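You operate a simulated robot arm through the tools that you are given. There is no shell and no other tool. Be economical: measure what you need, move in short steps, check, and stop when the job is done.

You are at the controls of a simulated two-armed robot. One attempt, no reset.

## Task
Wipe up the spill on the top of the prep table with the orange rag and put it back.

Only the result counts: the job must be done as asked and must still hold three seconds after the hand-in. Knocking over, shifting, dropping, spilling or breaking anything else fails it.

## Robot
Two 7-joint arms with two-finger parallel grippers on one trunk, on a base that drives. Base frame: it is fixed to the floor where the robot stands at the start and does not move with it; the origin is under the middle of the robot, x ahead of it, y to its left, z up. Lengths are in mm, angles in rad, forces in N, time in s.
The left shoulder is at the start at [70, 163, 1120], the right one opposite. Payload 3.43 kg a hand.
Tool frame (each hand has its own): the origin (TCP) lies between the finger pads and is the grasp point; the fingertips stand 34 mm ahead of it; z points along the fingers, y is the line along which they close. The gripper opens to 128 mm. The fingers are 24 mm wide and 12 mm thick; the gripper's body (48 by 130 mm) begins 96 mm behind the TCP.
Orientation is that of the tool frame in the base frame, as a unit quaternion [x, y, z, w]. With the fingers straight down and closing along the base's y, the tool's x points along the base's -x, its y along +y and its z along -z.

## Interface
- The arms move only by the tool step_arm. It takes "left_motion", "right_motion" or both (then of equal length, played together; a hand with none holds still); each is a list of rows, each an object of numbers (a shift or turn left out is 0, a gripper value left out holds the last): "tx", "ty", "tz": the shift along the tool's x, y, z in mm; "wx", "wy", "wz": the turn, a rotation vector about the tool's x, y, z in rad; "claw": the finger opening in mm, from 0 to 128. In form: [{"tx": .., "ty": .., "tz": .., "wx": .., "wy": .., "wz": .., "claw": ..}, ...]. A call has 1 to 10 rows; each row shifts and turns the commanded pose from where the row before left it, along the tool's axes as they then stand. Rows are played at 5 a second. More than 50 mm and 0.15 rad between two rows, or a gripper value outside its range, and nothing of the call is played. Where a pose cannot be reached the arm comes as near as it can. A force on the tool above 40 N (or 10 N above the force at the start of the call, whichever is more), or a blocked arm, ends the call early, and 0.2 s more pass. The fingers move at their own pace (about 153 mm/s each) and stop on an object; they squeeze with about 33 N. The grip force told is the motor's: it shows also when the fingers shut on nothing. Time passes only in rows, and 0.2 s behind the last, so rows that do not move let the fingers close. It gives the time, the measured TCP pose, the force on the tool (base axes), the opening and the grip force at its end, in the units of the frame above (readings bear some noise), with the torque about the TCP (base axes, N m) and any sound that the robot's microphone picked up, and new pictures: "pictures" is both (left out), scene, wrist or none (wrist: the cameras of the hands that moved).
- Cameras (640 x 400 px; columns grow to the right, rows downward): "scene" is now at [137.7, 0.6, 1344]; the picture's right is [0.00, -1.00, 0.00], its down [-0.60, -0.00, -0.80] and it looks along [0.80, 0.00, -0.60] (base axes); focal length 249 px, centre (320, 200). "left" rides on the left gripper at [76, 11, -160] in its tool frame; the picture's right is [-0.15, 0.99, 0.00], its down [-0.88, -0.13, -0.46] and it looks along [-0.45, -0.07, 0.89] (tool axes); focal length 234 px, centre (320, 200). "right" rides on the right gripper at [76, -11, -160] in its tool frame; the picture's right is [0.15, 0.99, 0.00], its down [-0.88, 0.13, -0.46] and it looks along [-0.45, 0.07, 0.89] (tool axes); focal length 234 px, centre (320, 200). There is no depth. A picture from a camera that has moved, and an enlarged one, comes with that camera's place and axes in the base frame and with its lens.
- slide_trunk(by): slides the trunk up (or, below 0, down) by that many mm; the arms and the scene camera ride with it, the base frame stays. It gives what a move gives, with no picture.
- steer(legs): drives the robot by 1 to 6 legs, each [ahead, left, turn to the left] in mm, mm and rad, along the robot's own axes; the way and the turn of a leg run together, so that a leg with both is an arc; at most 1500 mm and 3.142 rad a leg. The arms and the cameras ride along, it lands a little off, and it stops where it bumps. It gives what a move gives, and a new picture of the scene camera.
- head_to(pan, tilt): turns the head with the scene camera to pan (to the left, within 1.501 rad either way) and tilt (down, from -0.506 to 1.204), counted from straight ahead of the robot. It gives what a move gives, and a new picture of the scene camera.
- zoom(camera, box): a new picture of the part [left, top, right, bottom] of that camera's present view, enlarged. The clock stands still meanwhile.
- hand_in(): hands the job in; it is judged then, once.

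Work in short steps. Places have to be worked out from the pictures, the camera data and where the tool is seen: move nearer, look again, correct. Check each grasp and each placing, and mend what went wrong. You have 120 turns and 260 pictures in all, those below and enlarged ones among them. Open the grippers and draw the arms clear of the work before you hand the job in, unless the task says otherwise; then end with one line.

The tools are called after "Emit:" by a JSON object that holds its "api" and its "payload". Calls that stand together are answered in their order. step_arm: Moves the arms, as the interface text tells. Its arguments: {"type":"object","properties":{"left_motion":{"type":"array","items":{"type":"object","properties":{"tx":{"type":"number"},"ty":{"type":"number"},"tz":{"type":"number"},"wx":{"type":"number"},"wy":{"type":"number"},"wz":{"type":"number"},"claw":{"type":"number"}}}},"right_motion":{"type":"array","items":{"type":"object","properties":{"tx":{"type":"number"},"ty":{"type":"number"},"tz":{"type":"number"},"wx":{"type":"number"},"wy":{"type":"number"},"wz":{"type":"number"},"claw":{"type":"number"}}}},"pictures":{"type":"string","enum":["both","scene","wrist","none"]}},"required":[]} The other tools are called the same way: slide_trunk (by) slides the trunk up or down; steer (legs) drives the base; head_to (pan, tilt) turns the head that bears the scene camera; zoom (camera, box) takes an enlarged picture of a part of a camera's view; hand_in () hands the job in.

At the start:

```text
time_s: 0.0
left_tcp_pos: [516.6, 307.1, 1098.8]
left_orientation: [0.0, 1.0, 0.0, 0.0]
left_ft_force: [0.2, -0.4, 1.1]
left_wrist_torque: [0.02, 0.0, -0.02]
left_finger_gap: 127.5
left_grip_force: 0.0
right_tcp_pos: [474.2, -214.4, 1139.9]
right_orientation: [0.001, 1.0, -0.001, 0.0]
right_ft_force: [0.0, 1.0, 1.0]
right_wrist_torque: [-0.01, -0.02, 0.0]
right_finger_gap: 128.1
right_grip_force: 0.0
trunk travel left (down, up): [-600.0, 340.0]
robot x, y, heading: [-1.9, -1.6, -0.001]
head pan, tilt: [0.002, 0.649]
```

scene: 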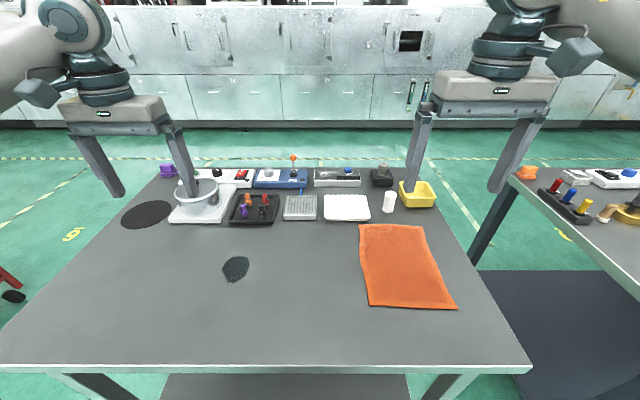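
right: 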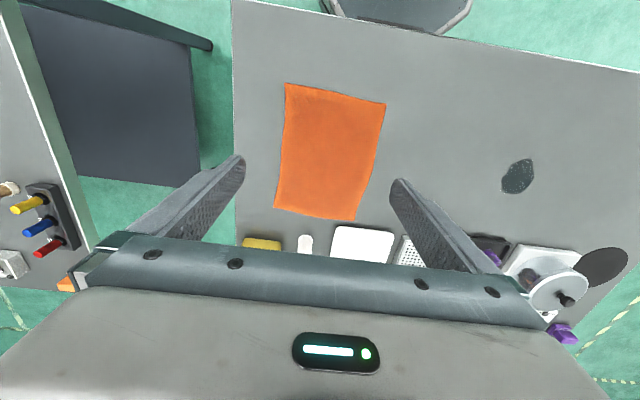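
left: 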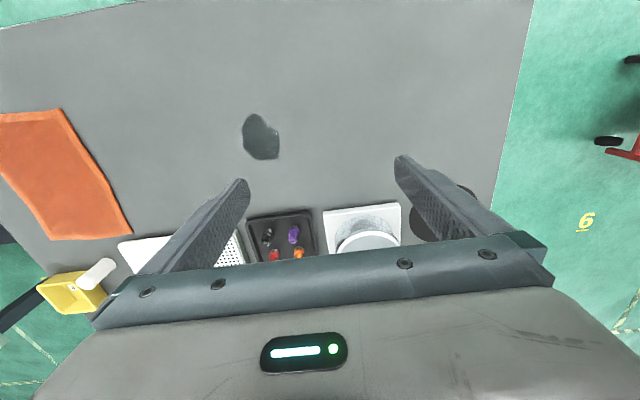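

The dark patch near (558, 226) looks like the spill, and the rag lies flat around (585, -217). I'll enlarge both, and the dark disc at the left too.

Emit:
{"api": "zoom", "payload": {"camera": "scene", "box": [100, 150, 300, 300]}}

Emit:
{"api": "zoom", "payload": {"camera": "scene", "box": [340, 150, 480, 320]}}

Emit:
{"api": "zoom", "payload": {"camera": "right", "box": [240, 60, 420, 240]}}

```text
2.67 times, centred on (200, 225) of scene
camera zoom: at [137.7, 0.6, 1344.0], right [0.0, -1.0, 0.0], down [-0.6, 0.0, -0.8], along [0.8, 0.0, -0.6], focal length 664 px, centre (640, 133)
```

zoom: 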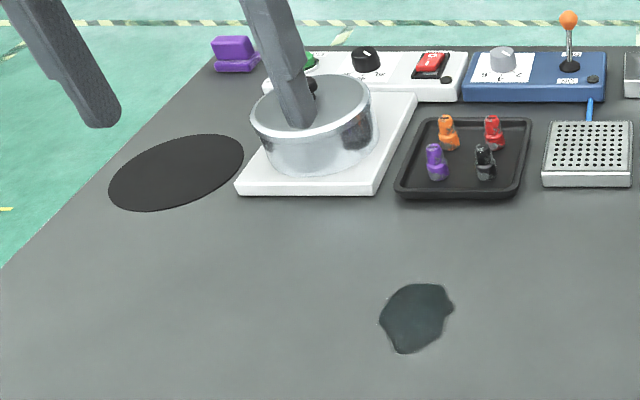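

```text
2.35 times, centred on (410, 235) of scene
camera zoom: at [137.7, 0.6, 1344.0], right [0.0, -1.0, 0.0], down [-0.6, 0.0, -0.8], along [0.8, 0.0, -0.6], focal length 586 px, centre (108, 118)
```

zoom: 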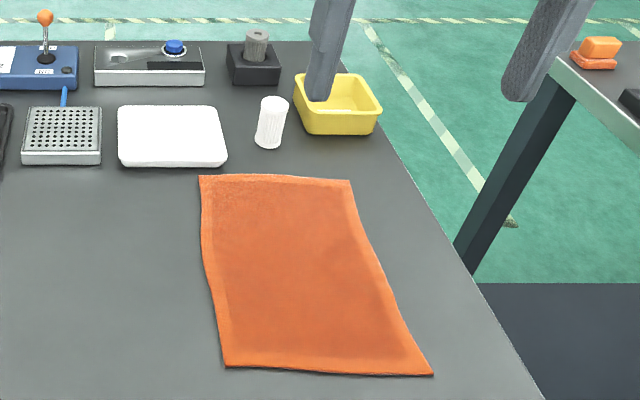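

```text
2.22 times, centred on (330, 150) of right
camera zoom: at [398.9, -226.7, 1298.8], right [-0.15, 0.99, 0.0], down [0.88, 0.13, 0.46], along [0.45, 0.07, -0.89], focal length 520 px, centre (298, 311)
```

zoom: 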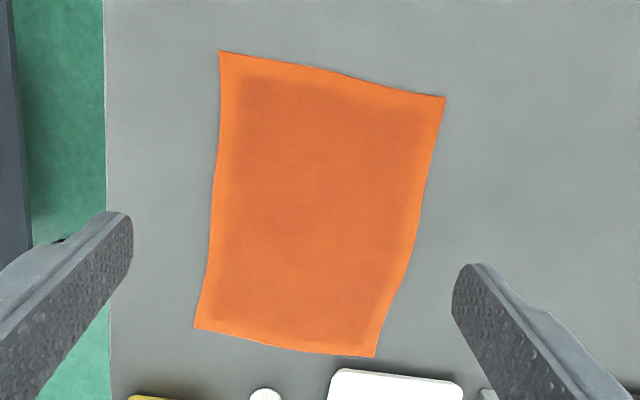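

The rag looks like a cloth and the black disc looks like a fixed mat or plate. I'll clear the left arm outward and bring the right hand over the rag centre.

Emit:
{"api": "step_arm", "payload": {"left_motion": [{"ty": 45}, {"ty": 45}, {"ty": 45}, {"ty": 45}, {"ty": 45}, {"tx": 30}, {"tx": 30}], "right_motion": [{"tx": -40, "claw": 60}, {"tx": -40}, {"tx": -31}, {"tz": 45}, {"tz": 45}, {"tz": 45}, {"tz": 45}]}}

```text
time_s: 1.6
left_tcp_pos: [456.2, 531.3, 1098.6]
left_orientation: [0.0, 1.0, 0.001, 0.001]
left_ft_force: [-0.5, 0.1, -0.6]
left_wrist_torque: [0.01, 0.02, 0.02]
left_finger_gap: 128.1
left_grip_force: 0.1
right_tcp_pos: [585.6, -215.9, 959.1]
right_orientation: [0.0, 1.0, 0.0, 0.0]
right_ft_force: [0.4, -0.8, -0.1]
right_wrist_torque: [-0.02, 0.0, -0.02]
right_finger_gap: 60.0
right_grip_force: 0.1
trunk travel left (down, up): [-600.0, 340.0]
robot x, y, heading: [-2.6, -1.3, -0.001]
head pan, tilt: [0.002, 0.649]
camera scene: at [137.2, 0.3, 1344.1], right [0.0, -1.0, 0.0], down [-0.6, 0.0, -0.8], along [0.8, 0.0, -0.6], focal length 249 px, centre (320, 200)
camera right: at [509.2, -227.5, 1118.2], right [-0.15, 0.99, 0.0], down [0.88, 0.13, 0.46], along [0.45, 0.07, -0.89], focal length 234 px, centre (320, 200)
camera left: at [380.3, 543.5, 1257.3], right [0.15, 0.99, 0.0], down [0.88, -0.13, 0.46], along [0.45, -0.07, -0.89], focal length 234 px, centre (320, 200)
```

scene: 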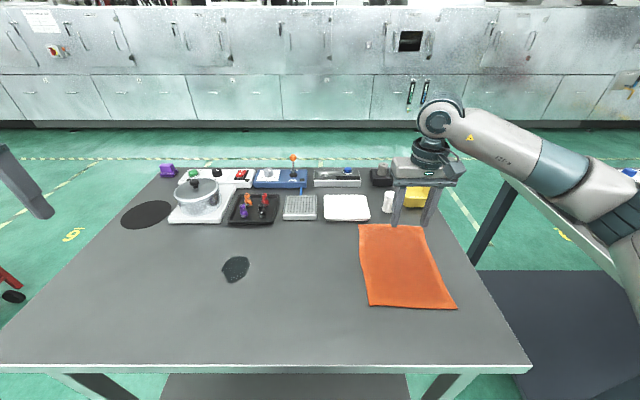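
right: 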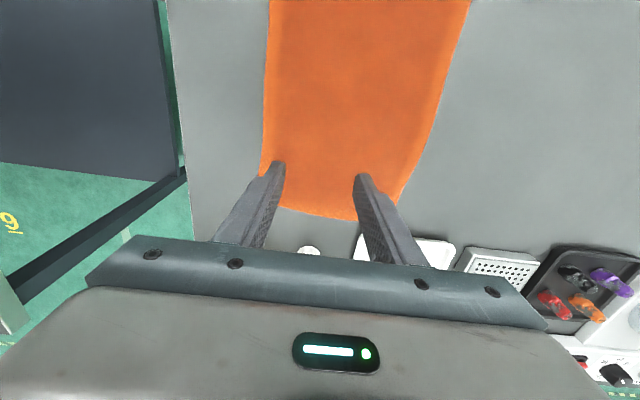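
left: 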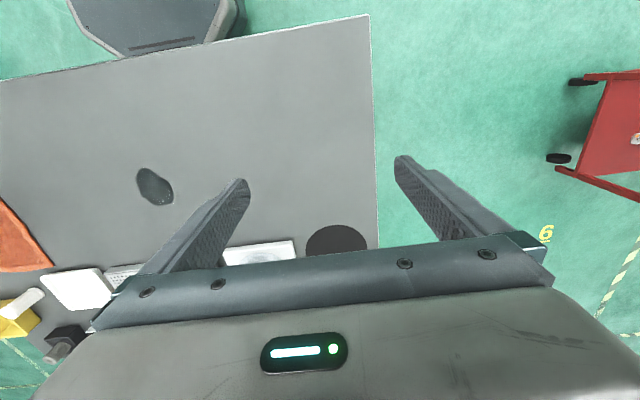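

The right hand is over the rag centre at z 959. I'll go down to just above the cloth.

Emit:
{"api": "step_arm", "payload": {"right_motion": [{"tz": 40}, {"tz": 40}, {"tz": 25}, {"tz": 6}]}}

```text
time_s: 2.3
left_tcp_pos: [454.9, 532.3, 1099.2]
left_orientation: [0.0, 1.0, 0.0, 0.0]
left_ft_force: [0.6, -0.1, 0.5]
left_wrist_torque: [-0.01, 0.02, -0.01]
left_finger_gap: 128.1
left_grip_force: 0.0
right_tcp_pos: [585.2, -215.8, 886.7]
right_orientation: [-0.001, 1.0, 0.003, 0.007]
right_ft_force: [-4.7, 0.7, 17.4]
right_wrist_torque: [-0.11, 0.19, -0.05]
right_finger_gap: 60.0
right_grip_force: 0.1
trunk travel left (down, up): [-600.0, 340.0]
robot x, y, heading: [-3.3, 0.3, -0.0]
head pan, tilt: [0.002, 0.649]
stopped in row 3 (right hand): the force on the tool passed its limit (the readings are from after the stop); the commanded pose is now the measured one
camera scene: at [135.9, 1.1, 1344.3], right [0.0, -1.0, 0.0], down [-0.6, 0.0, -0.8], along [0.8, 0.0, -0.6], focal length 249 px, centre (320, 200)
camera right: at [507.4, -227.7, 1044.9], right [-0.15, 0.99, 0.0], down [0.87, 0.13, 0.47], along [0.46, 0.07, -0.88], focal length 234 px, centre (320, 200)
```

scene: 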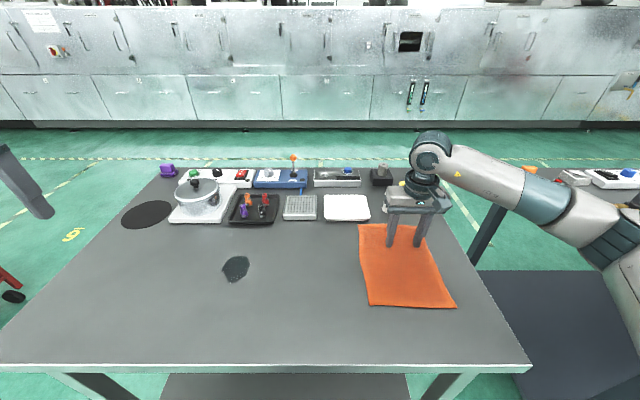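
right: 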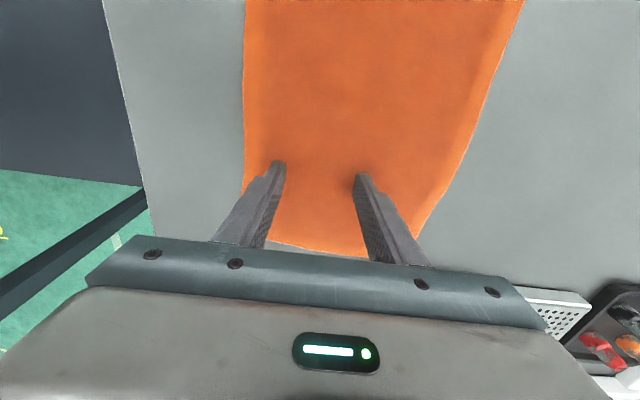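

The contact at z 887 puts fingertips at about 852, and triangulating the rag corner also gives a table top near 852, not 803. Rescaled, the rag centre is about (545, -198) and the spill is about (520, 205). I'll lift, recentre and touch down gently.

Emit:
{"api": "step_arm", "payload": {"right_motion": [{"tz": -15}, {"tx": 40, "ty": 18}, {"tz": 8}, {"tz": 3}], "pictures": "wrist"}}

```text
time_s: 3.3
left_tcp_pos: [457.2, 532.6, 1098.3]
left_orientation: [0.0, 1.0, 0.001, 0.0]
left_ft_force: [-0.1, -0.1, -0.3]
left_wrist_torque: [0.0, -0.01, 0.01]
left_finger_gap: 127.8
left_grip_force: 0.0
right_tcp_pos: [546.9, -197.7, 889.4]
right_orientation: [0.0, 1.0, 0.002, 0.006]
right_ft_force: [1.1, 0.1, 1.0]
right_wrist_torque: [-0.01, -0.01, -0.01]
right_finger_gap: 59.9
right_grip_force: 0.1
trunk travel left (down, up): [-600.0, 340.0]
robot x, y, heading: [-4.5, -2.0, 0.003]
head pan, tilt: [0.002, 0.649]
camera right: at [468.6, -209.9, 1047.1], right [-0.15, 0.99, 0.0], down [0.88, 0.13, 0.47], along [0.46, 0.07, -0.88], focal length 234 px, centre (320, 200)
```

right: 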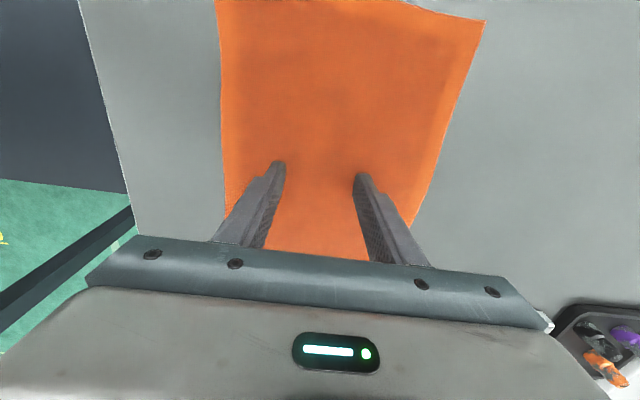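

Hovering just above contact at the rag's middle. I'll press down a few mm and close on a fold.

Emit:
{"api": "step_arm", "payload": {"right_motion": [{"tz": 3}, {"tz": 1.5}, {"claw": 0}, {}, {}]}}

```text
time_s: 4.5
left_tcp_pos: [455.2, 532.8, 1098.6]
left_orientation: [0.001, 1.0, 0.0, 0.0]
left_ft_force: [-0.8, 0.3, -0.3]
left_wrist_torque: [0.01, 0.02, -0.07]
left_finger_gap: 128.0
left_grip_force: 0.1
right_tcp_pos: [546.0, -197.5, 885.6]
right_orientation: [0.001, 1.0, 0.002, 0.008]
right_ft_force: [5.0, -3.8, 34.9]
right_wrist_torque: [-0.17, -0.06, 0.03]
right_finger_gap: 6.7
right_grip_force: 32.8
trunk travel left (down, up): [-600.0, 340.0]
robot x, y, heading: [0.4, 0.1, 0.003]
head pan, tilt: [0.002, 0.649]
camera scene: at [135.2, 1.2, 1344.5], right [0.0, -1.0, 0.0], down [-0.6, 0.0, -0.8], along [0.8, 0.0, -0.6], focal length 249 px, centre (320, 200)
camera right: at [467.5, -209.9, 1044.4], right [-0.14, 0.99, 0.0], down [0.87, 0.13, 0.47], along [0.47, 0.07, -0.88], focal length 234 px, centre (320, 200)
```

scene: 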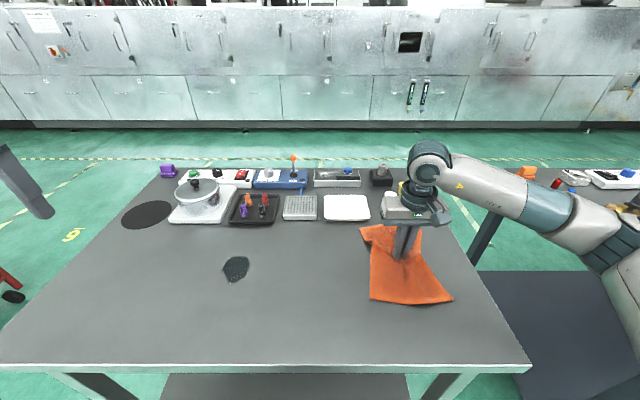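
right: 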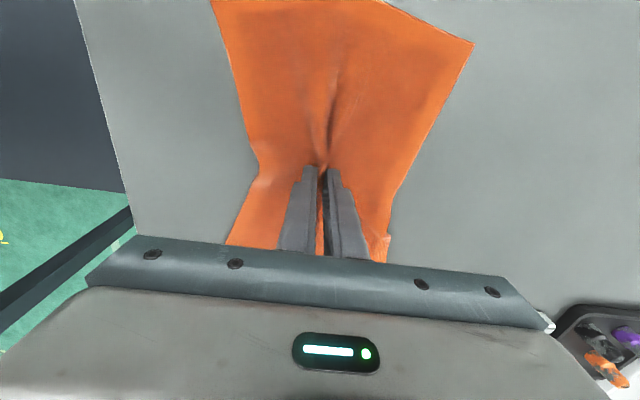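

The cloth is pinched (gap 6.7, 33 N) with a fold between the fingers. I'll ease the push by 3 mm and begin dragging left.

Emit:
{"api": "step_arm", "payload": {"right_motion": [{"tz": -3}, {"ty": 15}, {"ty": 20}, {"ty": 20, "tx": 5}]}}

```text
time_s: 5.5
left_tcp_pos: [456.4, 532.2, 1098.3]
left_orientation: [0.001, 1.0, 0.0, -0.001]
left_ft_force: [0.9, 0.5, -0.5]
left_wrist_torque: [0.03, 0.0, 0.05]
left_finger_gap: 127.9
left_grip_force: 0.0
right_tcp_pos: [540.0, -143.0, 888.1]
right_orientation: [-0.001, 1.0, 0.001, 0.006]
right_ft_force: [1.5, -4.9, 16.9]
right_wrist_torque: [-0.18, -0.01, -0.02]
right_finger_gap: 6.4
right_grip_force: 33.4
trunk travel left (down, up): [-600.0, 340.0]
robot x, y, heading: [2.0, 2.2, 0.001]
head pan, tilt: [0.002, 0.649]
camera scene: at [136.3, 0.8, 1344.1], right [0.0, -1.0, 0.0], down [-0.6, 0.0, -0.8], along [0.8, 0.0, -0.6], focal length 249 px, centre (320, 200)
camera right: at [463.2, -155.2, 1045.1], right [-0.15, 0.99, 0.0], down [0.88, 0.13, 0.47], along [0.46, 0.07, -0.88], focal length 234 px, centre (320, 200)
```

scene: 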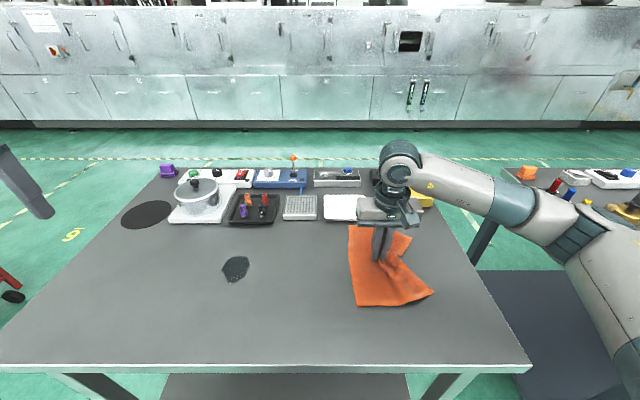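
right: 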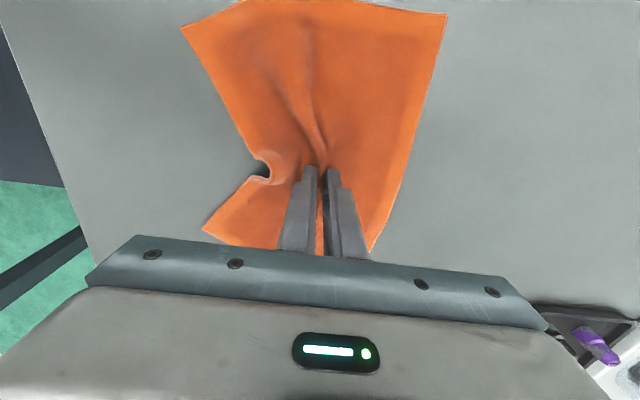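

Dragging works and the cloth follows without bunching. I'll carry on towards the spill.

Emit:
{"api": "step_arm", "payload": {"right_motion": [{"ty": 30, "tx": 4}, {"ty": 30, "tx": 4}, {"ty": 30, "tx": 4}, {"ty": 30, "tx": 4}, {"ty": 30}, {"ty": 30}]}}

```text
time_s: 6.9
left_tcp_pos: [456.2, 532.3, 1098.1]
left_orientation: [0.0, 1.0, -0.001, 0.001]
left_ft_force: [-1.0, 0.0, -0.7]
left_wrist_torque: [-0.05, 0.0, 0.0]
left_finger_gap: 128.0
left_grip_force: 0.0
right_tcp_pos: [525.0, 39.6, 887.2]
right_orientation: [0.0, 1.0, 0.001, 0.004]
right_ft_force: [-0.1, -2.4, 6.8]
right_wrist_torque: [-0.03, 0.02, -0.04]
right_finger_gap: 6.5
right_grip_force: 32.9
trunk travel left (down, up): [-600.0, 340.0]
robot x, y, heading: [-1.5, -2.8, -0.002]
head pan, tilt: [0.002, 0.649]
camera scene: at [137.1, 1.7, 1344.0], right [0.0, -1.0, 0.0], down [-0.6, 0.0, -0.8], along [0.8, 0.0, -0.6], focal length 249 px, centre (320, 200)
camera right: at [447.9, 26.9, 1045.5], right [-0.15, 0.99, 0.0], down [0.88, 0.13, 0.47], along [0.46, 0.07, -0.89], focal length 234 px, centre (320, 200)
```

scene: 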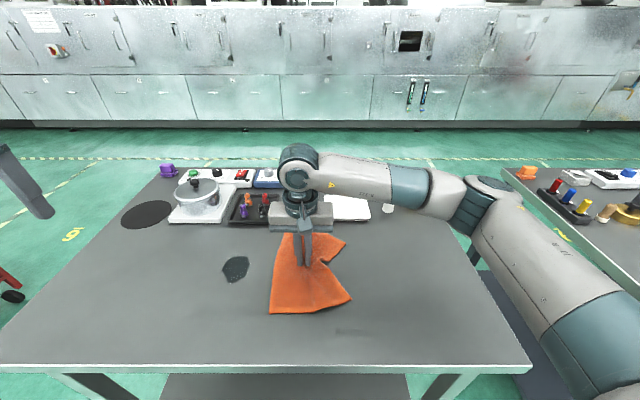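
right: 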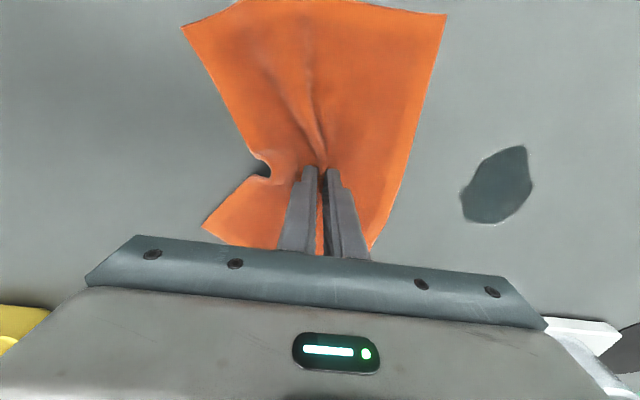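

The spill lies at about (512, 200), in the cloth's path. I'll drag across it to y of about 225.

Emit:
{"api": "step_arm", "payload": {"right_motion": [{"ty": 30, "tx": 2}, {"ty": 30, "tx": 2}, {"ty": 30, "tx": 2}, {"ty": 30, "tx": 2}, {"ty": 30}, {"ty": 35}]}}

```text
time_s: 8.3
left_tcp_pos: [456.3, 534.1, 1097.6]
left_orientation: [0.0, 1.0, -0.001, -0.001]
left_ft_force: [0.0, 0.4, -1.2]
left_wrist_torque: [0.02, -0.02, 0.04]
left_finger_gap: 128.1
left_grip_force: 0.1
right_tcp_pos: [516.6, 223.7, 887.6]
right_orientation: [0.0, 1.0, 0.001, 0.005]
right_ft_force: [-0.7, -1.7, 2.3]
right_wrist_torque: [-0.02, 0.03, -0.04]
right_finger_gap: 6.6
right_grip_force: 33.2
trunk travel left (down, up): [-600.0, 340.0]
robot x, y, heading: [-1.0, -3.4, -0.003]
head pan, tilt: [0.002, 0.649]
camera scene: at [137.2, 2.3, 1344.0], right [0.0, -1.0, 0.0], down [-0.6, 0.0, -0.8], along [0.8, 0.0, -0.6], focal length 249 px, centre (320, 200)
camera right: at [439.3, 211.3, 1046.2], right [-0.15, 0.99, 0.0], down [0.88, 0.13, 0.47], along [0.46, 0.07, -0.89], focal length 234 px, centre (320, 200)
```

scene: 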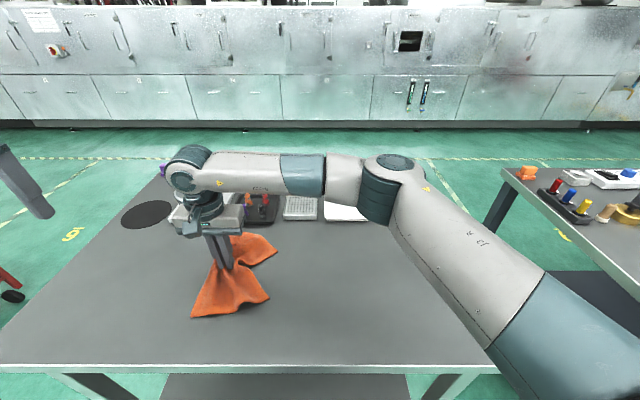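
right: 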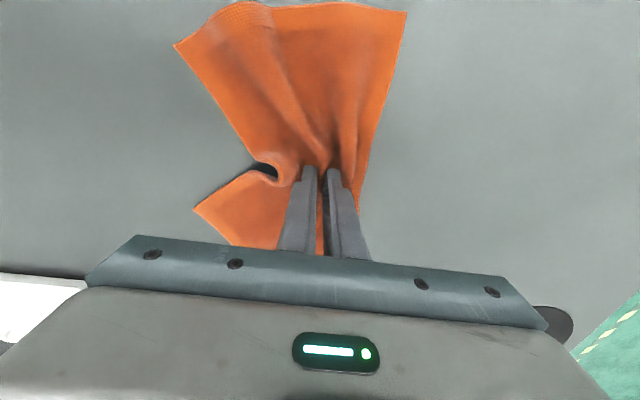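

The rag is now on the spill. I'll press slightly and scrub back and forth, keeping clear of the tray at x of about 674.

Emit:
{"api": "step_arm", "payload": {"right_motion": [{"tz": 2.5, "ty": -10}, {"ty": -30}, {"ty": -30, "tx": 10}, {"ty": 30, "tx": 10}, {"ty": 35, "tx": 5}, {"ty": 20}, {"ty": -30, "tx": -5}, {"ty": -30, "tx": -15}, {"ty": -20, "tx": -10}, {"ty": -30}]}}

```text
time_s: 10.5
left_tcp_pos: [454.9, 531.7, 1100.0]
left_orientation: [0.0, 1.0, 0.001, 0.001]
left_ft_force: [-0.2, -0.3, -0.3]
left_wrist_torque: [0.02, 0.01, 0.04]
left_finger_gap: 128.0
left_grip_force: 0.1
right_tcp_pos: [522.7, 126.9, 887.4]
right_orientation: [0.0, 1.0, 0.004, 0.007]
right_ft_force: [0.0, 10.7, 26.8]
right_wrist_torque: [0.43, -0.01, -0.03]
right_finger_gap: 6.7
right_grip_force: 33.1
trunk travel left (down, up): [-600.0, 340.0]
robot x, y, heading: [-0.7, -3.2, 0.001]
head pan, tilt: [0.002, 0.649]
camera scene: at [135.8, -0.6, 1344.2], right [0.0, -1.0, 0.0], down [-0.6, 0.0, -0.8], along [0.8, 0.0, -0.6], focal length 249 px, centre (320, 200)
camera right: at [444.0, 113.3, 1044.7], right [-0.15, 0.99, 0.0], down [0.87, 0.13, 0.47], along [0.46, 0.07, -0.88], focal length 234 px, centre (320, 200)
```

scene: 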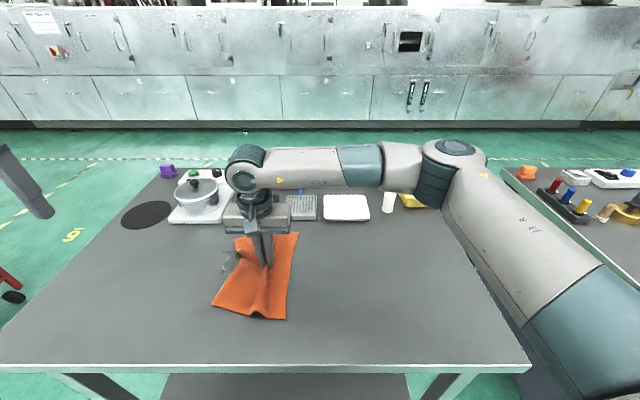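
right: 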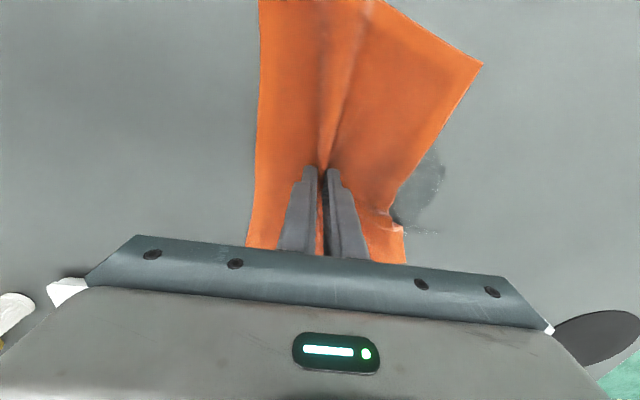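

The spill is fading. I'll enlarge to see what remains.

Emit:
{"api": "zoom", "payload": {"camera": "right", "box": [340, 110, 500, 260]}}

```text
2.67 times, centred on (420, 185) of right
camera zoom: at [444.0, 113.3, 1044.7], right [-0.15, 0.99, 0.0], down [0.87, 0.13, 0.47], along [0.46, 0.07, -0.88], focal length 624 px, centre (53, 240)
```

zoom: 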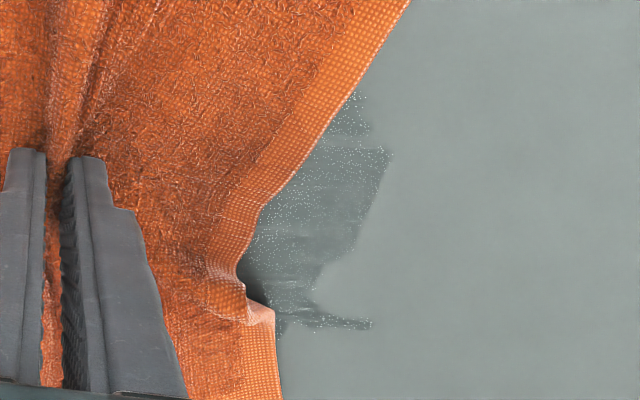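

The remaining film spans roughly x 490–565, y 170–235. I'll run a serpentine over it with light pressure, keeping the hand's x at or below 545.

Emit:
{"api": "step_arm", "payload": {"right_motion": [{"ty": 40}, {"ty": 40}, {"ty": 40, "tx": 5}, {"tx": 10}, {"ty": -40}, {"ty": -40}, {"tx": 12}, {"ty": 40}, {"ty": 40}, {"tx": 12}], "pictures": "wrist"}}

Emit:
{"api": "step_arm", "payload": {"right_motion": [{"ty": -40}, {"ty": -40}, {"tx": -40, "ty": -10}, {"tx": -20}, {"ty": 40}, {"ty": 45}, {"tx": -10}, {"ty": -40}, {"ty": -40}, {"ty": -40}]}}

```text
time_s: 12.2
left_tcp_pos: [456.9, 532.2, 1098.8]
left_orientation: [0.0, 1.0, 0.0, 0.0]
left_ft_force: [0.1, 0.3, 0.1]
left_wrist_torque: [0.0, -0.01, 0.01]
left_finger_gap: 128.2
left_grip_force: 0.0
right_tcp_pos: [499.7, 169.7, 888.1]
right_orientation: [0.004, 1.0, -0.002, 0.007]
right_ft_force: [-3.7, -4.2, 13.2]
right_wrist_torque: [-0.08, 0.13, 0.01]
right_finger_gap: 6.4
right_grip_force: 32.9
trunk travel left (down, up): [-600.0, 340.0]
robot x, y, heading: [2.1, 0.4, -0.002]
head pan, tilt: [0.002, 0.649]
stopped in row 8 (right hand): the force on the tool passed its limit (the readings are from after the stop); the commanded pose is now the measured one
camera right: at [420.3, 158.5, 1045.0], right [-0.14, 0.99, -0.01], down [0.87, 0.13, 0.47], along [0.46, 0.06, -0.88], focal length 234 px, centre (320, 200)
```

right: 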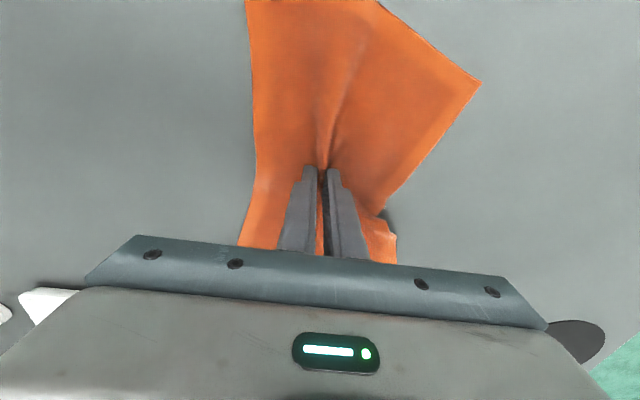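

```text
time_s: 14.4
left_tcp_pos: [456.5, 531.4, 1099.8]
left_orientation: [0.0, 1.0, 0.0, -0.001]
left_ft_force: [-0.3, -0.5, 0.6]
left_wrist_torque: [0.02, -0.01, 0.01]
left_finger_gap: 127.9
left_grip_force: 0.0
right_tcp_pos: [568.3, 43.5, 887.3]
right_orientation: [0.002, 1.0, -0.002, 0.006]
right_ft_force: [0.6, 3.8, 8.8]
right_wrist_torque: [0.18, -0.04, 0.01]
right_finger_gap: 6.4
right_grip_force: 32.6
trunk travel left (down, up): [-600.0, 340.0]
robot x, y, heading: [1.4, 0.8, -0.003]
head pan, tilt: [0.002, 0.649]
camera scene: at [137.4, -0.8, 1344.0], right [0.0, -1.0, 0.0], down [-0.6, 0.0, -0.8], along [0.8, 0.0, -0.6], focal length 249 px, centre (320, 200)
camera right: at [489.7, 32.3, 1045.3], right [-0.14, 0.99, 0.0], down [0.87, 0.13, 0.47], along [0.46, 0.06, -0.88], focal length 234 px, centre (320, 200)
```

scene: 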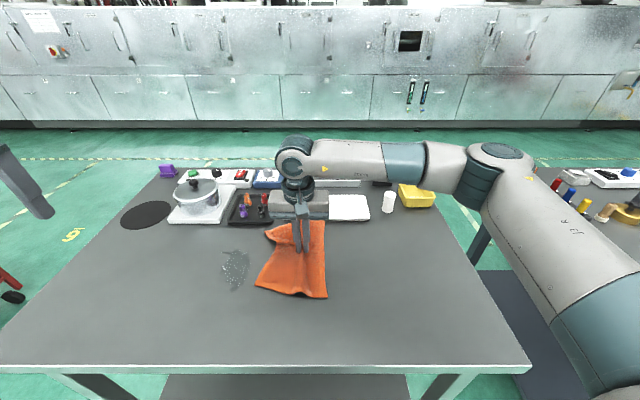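
right: 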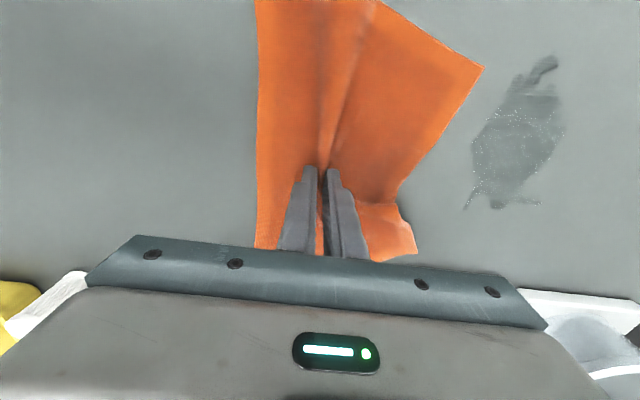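

The film is fainter, but it still spans about x 457–570, y 165–235. I'll make more full passes, one call at a time.

Emit:
{"api": "step_arm", "payload": {"right_motion": [{"tx": 15, "ty": 40}, {"tx": 10, "ty": 40}, {"ty": 40}, {"ty": 40}, {"ty": 35}, {"ty": 30}]}}

```text
time_s: 15.8
left_tcp_pos: [455.8, 531.4, 1100.0]
left_orientation: [0.001, 1.0, 0.0, 0.0]
left_ft_force: [0.1, -0.8, 0.5]
left_wrist_torque: [-0.04, 0.01, -0.02]
left_finger_gap: 128.1
left_grip_force: 0.0
right_tcp_pos: [543.3, 269.6, 887.1]
right_orientation: [0.003, 1.0, -0.001, 0.007]
right_ft_force: [-0.4, -5.3, 16.1]
right_wrist_torque: [-0.14, 0.04, 0.0]
right_finger_gap: 6.6
right_grip_force: 33.6
trunk travel left (down, up): [-600.0, 340.0]
robot x, y, heading: [1.9, -0.9, -0.003]
head pan, tilt: [0.002, 0.649]
camera scene: at [136.0, 0.2, 1344.3], right [0.0, -1.0, 0.0], down [-0.6, 0.0, -0.8], along [0.8, 0.0, -0.6], focal length 249 px, centre (320, 200)
camera right: at [465.3, 258.7, 1044.9], right [-0.14, 0.99, -0.01], down [0.87, 0.13, 0.47], along [0.46, 0.06, -0.88], focal length 234 px, centre (320, 200)
```

scene: 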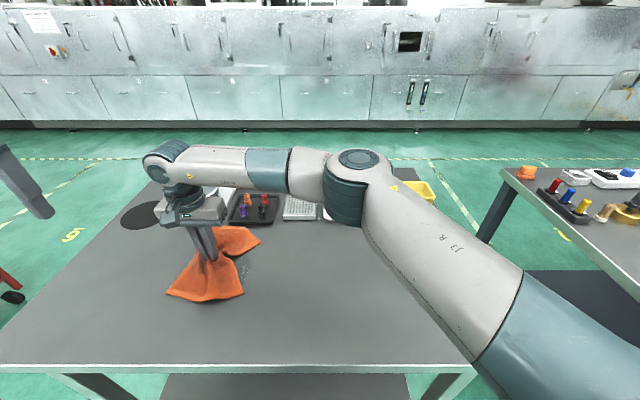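
right: 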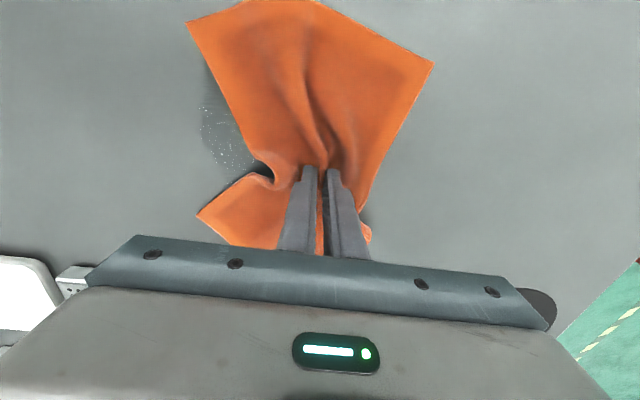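

No contact with the tray. I'll go back at x of about 520, then forward at about 500.

Emit:
{"api": "step_arm", "payload": {"right_motion": [{"tx": 22}, {"ty": -40}, {"ty": -40}, {"ty": -40}, {"ty": -40}, {"ty": -20, "tx": 15}, {"ty": 40, "tx": 5}, {"ty": 40}, {"ty": 40}, {"ty": 40}]}}

```text
time_s: 18.0
left_tcp_pos: [455.8, 531.6, 1100.1]
left_orientation: [0.0, 1.0, 0.0, 0.001]
left_ft_force: [0.0, 0.1, -1.2]
left_wrist_torque: [-0.01, -0.03, 0.01]
left_finger_gap: 128.1
left_grip_force: 0.0
right_tcp_pos: [502.1, 250.8, 887.5]
right_orientation: [0.003, 1.0, -0.002, 0.008]
right_ft_force: [-1.7, -5.0, 17.5]
right_wrist_torque: [-0.12, 0.05, 0.03]
right_finger_gap: 6.4
right_grip_force: 32.9
trunk travel left (down, up): [-600.0, 340.0]
robot x, y, heading: [-1.1, 0.9, -0.0]
head pan, tilt: [0.002, 0.649]
camera scene: at [135.8, 0.7, 1344.2], right [0.0, -1.0, 0.0], down [-0.6, 0.0, -0.8], along [0.8, 0.0, -0.6], focal length 249 px, centre (320, 200)
camera right: at [422.8, 239.8, 1044.9], right [-0.14, 0.99, -0.01], down [0.87, 0.13, 0.47], along [0.46, 0.06, -0.88], focal length 234 px, centre (320, 200)
```

scene: 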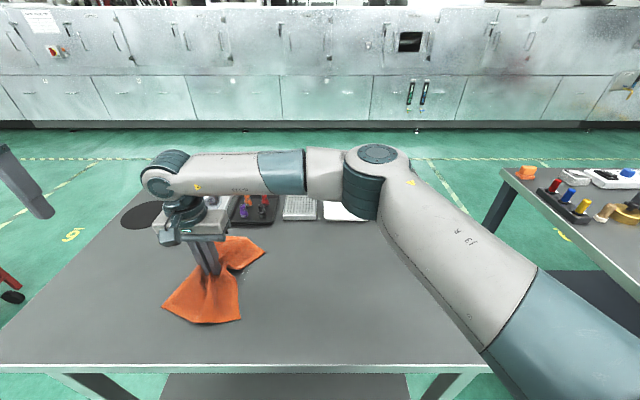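
right: 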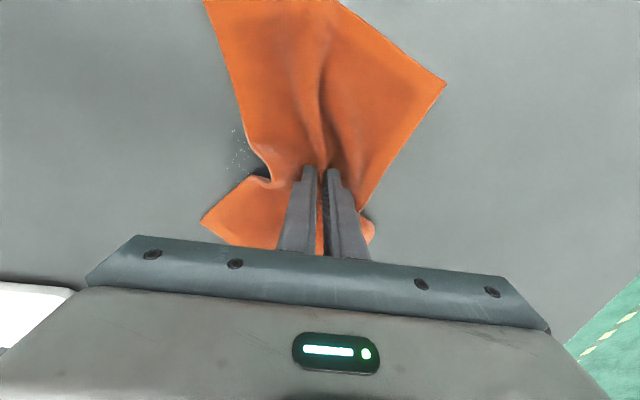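

Only specks show now. I'll do another round with passes at x of about 480 and 530, then pull to the right to look.

Emit:
{"api": "step_arm", "payload": {"right_motion": [{"tx": 15}, {"ty": -40}, {"ty": -40}, {"ty": -40}, {"ty": -10, "tx": -25}, {"ty": 40, "tx": -15}, {"ty": 40}, {"ty": 40}, {"tx": -18}], "pictures": "none"}}

Emit:
{"api": "step_arm", "payload": {"right_motion": [{"ty": -40}, {"ty": -40}, {"ty": -40}, {"ty": -40}, {"ty": -40}]}}

Emit:
{"api": "zoom", "payload": {"camera": "right", "box": [400, 20, 640, 260]}}

```text
time_s: 20.0
left_tcp_pos: [454.9, 532.1, 1100.1]
left_orientation: [0.0, 1.0, 0.0, 0.001]
left_ft_force: [-1.0, -0.5, -0.1]
left_wrist_torque: [0.01, 0.01, 0.03]
left_finger_gap: 127.9
left_grip_force: 0.1
right_tcp_pos: [542.8, 240.6, 886.1]
right_orientation: [0.0, 1.0, 0.0, 0.007]
right_ft_force: [-8.5, 1.5, 21.5]
right_wrist_torque: [0.14, 0.33, -0.02]
right_finger_gap: 6.6
right_grip_force: 32.8
trunk travel left (down, up): [-600.0, 340.0]
robot x, y, heading: [-1.8, 1.2, 0.001]
head pan, tilt: [0.002, 0.649]
```

```text
time_s: 21.2
left_tcp_pos: [455.8, 530.4, 1099.8]
left_orientation: [0.0, 1.0, 0.0, 0.0]
left_ft_force: [-0.4, 0.2, -0.9]
left_wrist_torque: [0.02, -0.01, 0.03]
left_finger_gap: 128.1
left_grip_force: 0.1
right_tcp_pos: [544.5, 37.3, 886.7]
right_orientation: [0.003, 1.0, -0.001, 0.008]
right_ft_force: [1.0, 5.2, 15.3]
right_wrist_torque: [0.23, -0.01, -0.04]
right_finger_gap: 6.1
right_grip_force: 32.9
trunk travel left (down, up): [-600.0, 340.0]
robot x, y, heading: [-0.7, -2.0, -0.002]
head pan, tilt: [0.002, 0.649]
camera scene: at [136.8, -0.6, 1344.1], right [0.0, -1.0, 0.0], down [-0.6, 0.0, -0.8], along [0.8, 0.0, -0.6], focal length 249 px, centre (320, 200)
camera right: at [465.6, 26.7, 1044.9], right [-0.14, 0.99, 0.0], down [0.87, 0.13, 0.47], along [0.46, 0.06, -0.88], focal length 234 px, centre (320, 200)
```

scene: 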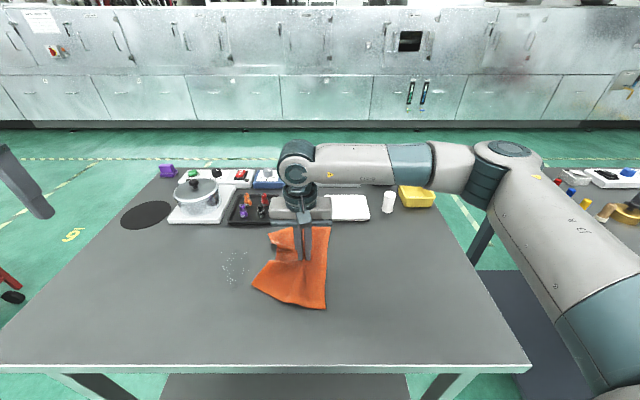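
right: 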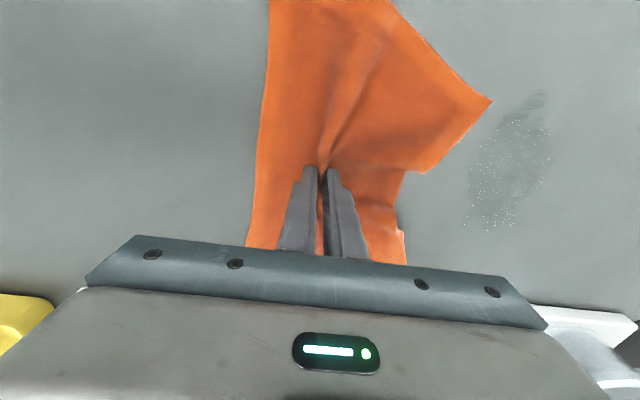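

```text
1.67 times, centred on (520, 140) of right
camera zoom: at [465.6, 26.7, 1044.9], right [-0.14, 0.99, 0.0], down [0.87, 0.13, 0.47], along [0.46, 0.06, -0.88], focal length 390 px, centre (-13, 300)
```

zoom: 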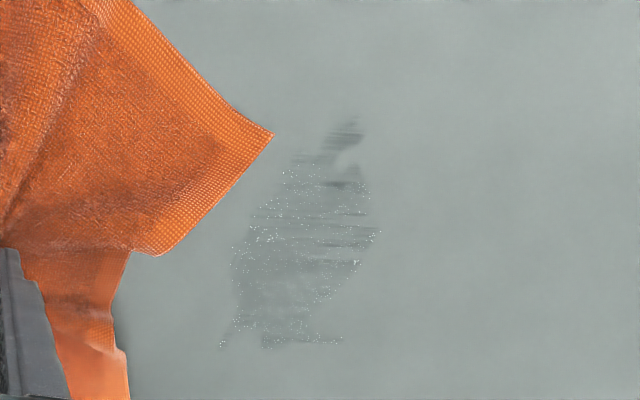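

Very faint film and specks remain at about x 465–565. I'll do another set of passes: forward at 530, back at 510, forward at 490, back at 470.

Emit:
{"api": "step_arm", "payload": {"right_motion": [{"ty": 40, "tx": 5}, {"ty": 45, "tx": 5}, {"ty": 45}, {"ty": 45}, {"ty": 35}, {"tx": 20}, {"ty": -45}, {"ty": -45}, {"ty": -45}, {"ty": -20}], "pictures": "none"}}

Emit:
{"api": "step_arm", "payload": {"right_motion": [{"tx": 20}, {"ty": 45}, {"ty": 45}, {"ty": 45}, {"ty": 20}, {"tx": 20}, {"ty": -45}, {"ty": -45}, {"ty": -45}]}}

```text
time_s: 23.4
left_tcp_pos: [456.7, 532.9, 1098.4]
left_orientation: [0.0, 1.0, 0.0, 0.0]
left_ft_force: [0.8, 0.1, -0.5]
left_wrist_torque: [0.02, 0.0, -0.01]
left_finger_gap: 128.1
left_grip_force: 0.0
right_tcp_pos: [513.2, 94.8, 886.6]
right_orientation: [0.003, 1.0, -0.003, 0.008]
right_ft_force: [-0.5, 5.1, 18.4]
right_wrist_torque: [0.22, 0.02, -0.01]
right_finger_gap: 6.3
right_grip_force: 32.4
trunk travel left (down, up): [-600.0, 340.0]
robot x, y, heading: [2.3, -0.9, -0.003]
head pan, tilt: [0.002, 0.649]
```

```text
time_s: 25.4
left_tcp_pos: [456.1, 532.0, 1099.4]
left_orientation: [0.0, 1.0, 0.0, 0.0]
left_ft_force: [-0.6, -0.4, 0.0]
left_wrist_torque: [0.06, 0.02, -0.01]
left_finger_gap: 127.8
left_grip_force: 0.0
right_tcp_pos: [475.7, 113.0, 886.2]
right_orientation: [0.003, 1.0, -0.001, 0.007]
right_ft_force: [1.2, 8.7, 24.0]
right_wrist_torque: [0.37, 0.03, -0.01]
right_finger_gap: 6.4
right_grip_force: 33.7
trunk travel left (down, up): [-600.0, 340.0]
robot x, y, heading: [2.2, 1.3, -0.003]
head pan, tilt: [0.002, 0.649]
camera scene: at [135.9, -0.4, 1344.2], right [0.0, -1.0, 0.0], down [-0.6, 0.0, -0.8], along [0.8, 0.0, -0.6], focal length 249 px, centre (320, 200)
camera right: at [396.4, 102.4, 1044.7], right [-0.14, 0.99, 0.0], down [0.87, 0.13, 0.47], along [0.46, 0.06, -0.88], focal length 234 px, centre (320, 200)
```

scene: 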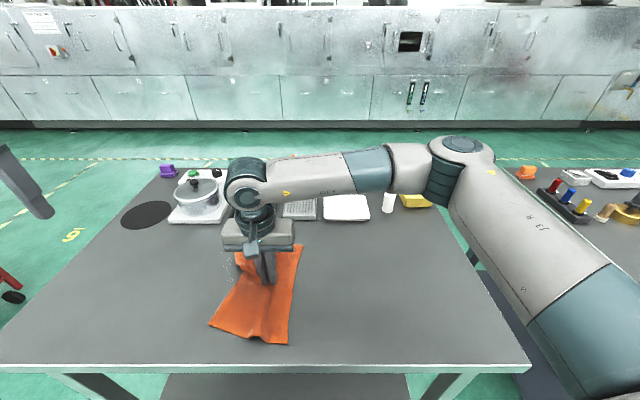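
right: 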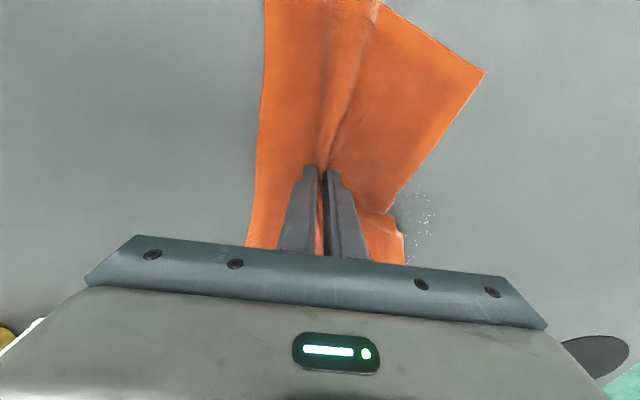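

Specks still show. I'll do another set of passes, starting forward at 475, then back at 500, forward at 525 and back at 545.

Emit:
{"api": "step_arm", "payload": {"right_motion": [{"ty": 45}, {"ty": 45}, {"ty": 45}, {"tx": -20}, {"ty": -45}, {"ty": -45}, {"ty": -45}, {"tx": -15}], "pictures": "none"}}

Emit:
{"api": "step_arm", "payload": {"right_motion": [{"ty": 45}, {"ty": 45}, {"ty": 45}, {"tx": -15}, {"tx": -15}, {"ty": -45}, {"ty": -45}, {"ty": -45}, {"ty": -45}, {"ty": -30}]}}

Emit:
{"api": "zoom", "payload": {"camera": "right", "box": [400, 20, 640, 260]}}

```text
time_s: 27.2
left_tcp_pos: [454.9, 531.1, 1099.1]
left_orientation: [0.0, 1.0, 0.0, 0.0]
left_ft_force: [-0.5, 0.0, 0.4]
left_wrist_torque: [0.0, 0.03, 0.0]
left_finger_gap: 127.9
left_grip_force: 0.1
right_tcp_pos: [505.8, 111.9, 886.6]
right_orientation: [0.003, 1.0, -0.004, 0.007]
right_ft_force: [-8.9, -1.7, 23.6]
right_wrist_torque: [0.0, 0.38, -0.01]
right_finger_gap: 6.4
right_grip_force: 32.2
trunk travel left (down, up): [-600.0, 340.0]
robot x, y, heading: [-1.0, 0.4, 0.001]
head pan, tilt: [0.002, 0.649]
```

```text
time_s: 29.4
left_tcp_pos: [456.5, 531.5, 1098.9]
left_orientation: [0.0, 1.0, 0.0, 0.001]
left_ft_force: [0.2, -1.1, -0.8]
left_wrist_torque: [-0.02, 0.0, 0.01]
left_finger_gap: 128.0
left_grip_force: 0.1
right_tcp_pos: [540.6, 38.9, 887.4]
right_orientation: [0.003, 1.0, -0.001, 0.007]
right_ft_force: [-0.2, 3.6, 9.6]
right_wrist_torque: [0.15, -0.03, -0.04]
right_finger_gap: 6.4
right_grip_force: 33.0
trunk travel left (down, up): [-600.0, 340.0]
robot x, y, heading: [5.4, -3.9, -0.001]
head pan, tilt: [0.002, 0.649]
camera scene: at [137.4, 0.2, 1344.0], right [0.0, -1.0, 0.0], down [-0.6, 0.0, -0.8], along [0.8, 0.0, -0.6], focal length 249 px, centre (320, 200)
camera right: at [461.5, 27.3, 1045.2], right [-0.14, 0.99, -0.01], down [0.87, 0.13, 0.47], along [0.46, 0.06, -0.88], focal length 234 px, centre (320, 200)
```

scene: 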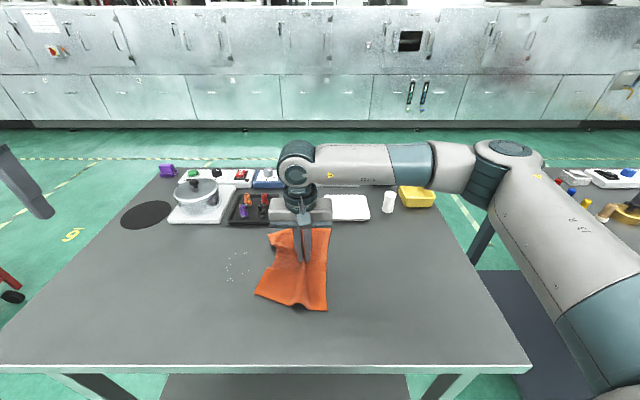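
right: 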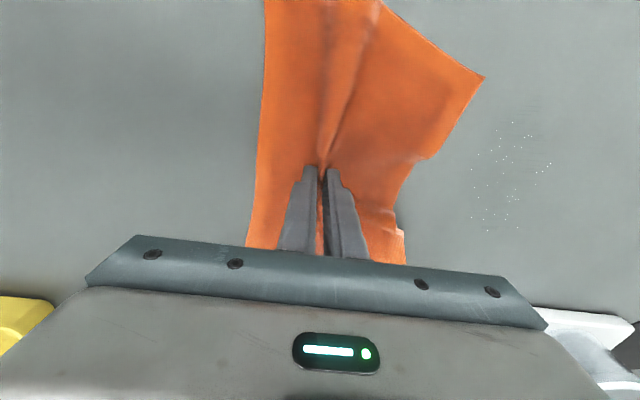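

```text
1.67 times, centred on (520, 140) of right
camera zoom: at [461.5, 27.3, 1045.2], right [-0.14, 0.99, -0.01], down [0.87, 0.13, 0.47], along [0.46, 0.06, -0.88], focal length 390 px, centre (-13, 300)
```

zoom: 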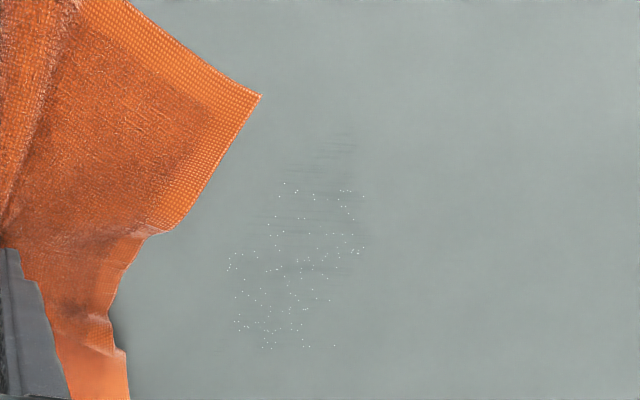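

Nearly gone, and the specks are thinning. I'll do two more sets.

Emit:
{"api": "step_arm", "payload": {"right_motion": [{"ty": 45}, {"ty": 45}, {"ty": 45}, {"ty": 45}, {"ty": 35}, {"tx": 12}, {"ty": -45}, {"ty": -45}, {"ty": -45}, {"tx": 12}], "pictures": "none"}}

Emit:
{"api": "step_arm", "payload": {"right_motion": [{"ty": 45}, {"ty": 45}, {"ty": 45}, {"tx": 12}, {"ty": -45}, {"ty": -45}, {"ty": -45}, {"tx": 12}], "pictures": "none"}}

Emit:
{"api": "step_arm", "payload": {"right_motion": [{"ty": 45}, {"ty": 45}, {"ty": 45}, {"tx": 12}, {"ty": -45}, {"ty": -45}, {"ty": -45}, {"ty": -45}, {"ty": -30}]}}

Emit:
{"api": "zoom", "payload": {"camera": "right", "box": [400, 20, 640, 260]}}

```text
time_s: 31.6
left_tcp_pos: [457.5, 532.3, 1099.2]
left_orientation: [0.001, 1.0, 0.0, 0.0]
left_ft_force: [0.0, -1.2, -1.1]
left_wrist_torque: [0.0, -0.01, 0.04]
left_finger_gap: 128.2
left_grip_force: 0.1
right_tcp_pos: [517.0, 118.5, 887.6]
right_orientation: [0.005, 1.0, -0.002, 0.008]
right_ft_force: [5.2, -3.5, 14.5]
right_wrist_torque: [-0.03, -0.14, -0.03]
right_finger_gap: 6.6
right_grip_force: 32.8
trunk travel left (down, up): [-600.0, 340.0]
robot x, y, heading: [1.1, -2.8, -0.002]
head pan, tilt: [0.002, 0.649]
```

```text
time_s: 33.4
left_tcp_pos: [457.4, 532.2, 1098.2]
left_orientation: [0.001, 1.0, 0.0, 0.001]
left_ft_force: [0.6, -0.2, -0.2]
left_wrist_torque: [0.0, 0.0, 0.02]
left_finger_gap: 128.1
left_grip_force: 0.1
right_tcp_pos: [492.4, 117.6, 886.0]
right_orientation: [0.004, 1.0, -0.004, 0.008]
right_ft_force: [7.3, -3.0, 19.7]
right_wrist_torque: [-0.04, -0.24, 0.0]
right_finger_gap: 6.6
right_grip_force: 33.3
trunk travel left (down, up): [-600.0, 340.0]
robot x, y, heading: [0.8, -0.4, -0.001]
head pan, tilt: [0.002, 0.649]
```

```text
time_s: 35.4
left_tcp_pos: [455.6, 532.4, 1099.7]
left_orientation: [-0.001, 1.0, 0.0, 0.0]
left_ft_force: [0.3, -0.1, -0.6]
left_wrist_torque: [0.03, 0.02, 0.02]
left_finger_gap: 127.9
left_grip_force: 0.0
right_tcp_pos: [477.1, 44.7, 886.6]
right_orientation: [0.002, 1.0, -0.001, 0.009]
right_ft_force: [1.2, 10.4, 30.8]
right_wrist_torque: [0.44, 0.01, -0.02]
right_finger_gap: 6.5
right_grip_force: 33.3
trunk travel left (down, up): [-600.0, 340.0]
robot x, y, heading: [0.2, -1.3, 0.0]
head pan, tilt: [0.002, 0.649]
camera scene: at [135.5, 1.1, 1344.4], right [0.0, -1.0, 0.0], down [-0.6, 0.0, -0.8], along [0.8, 0.0, -0.6], focal length 249 px, centre (320, 200)
camera right: at [399.9, 34.0, 1044.5], right [-0.14, 0.99, 0.0], down [0.87, 0.13, 0.47], along [0.47, 0.06, -0.88], focal length 234 px, centre (320, 200)
```

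scene: 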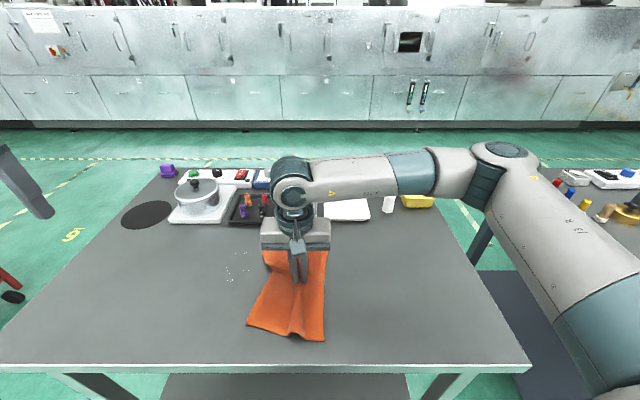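
right: 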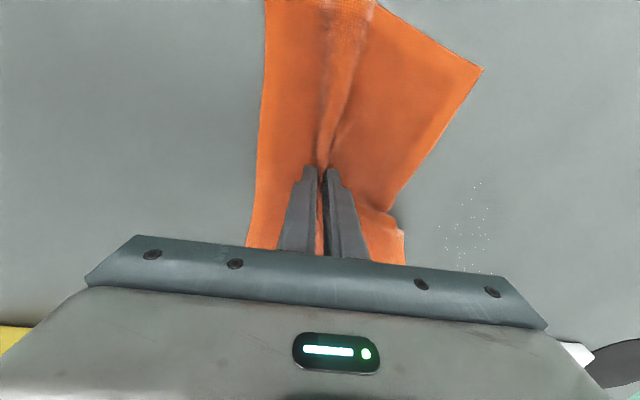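

```text
1.67 times, centred on (520, 140) of right
camera zoom: at [399.9, 34.0, 1044.5], right [-0.14, 0.99, 0.0], down [0.87, 0.13, 0.47], along [0.47, 0.06, -0.88], focal length 390 px, centre (-13, 300)
```

zoom: 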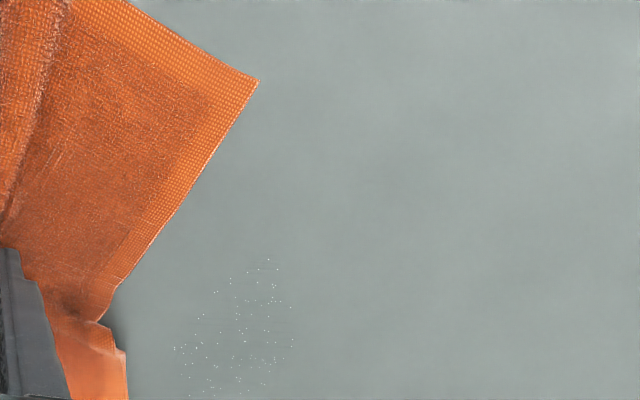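

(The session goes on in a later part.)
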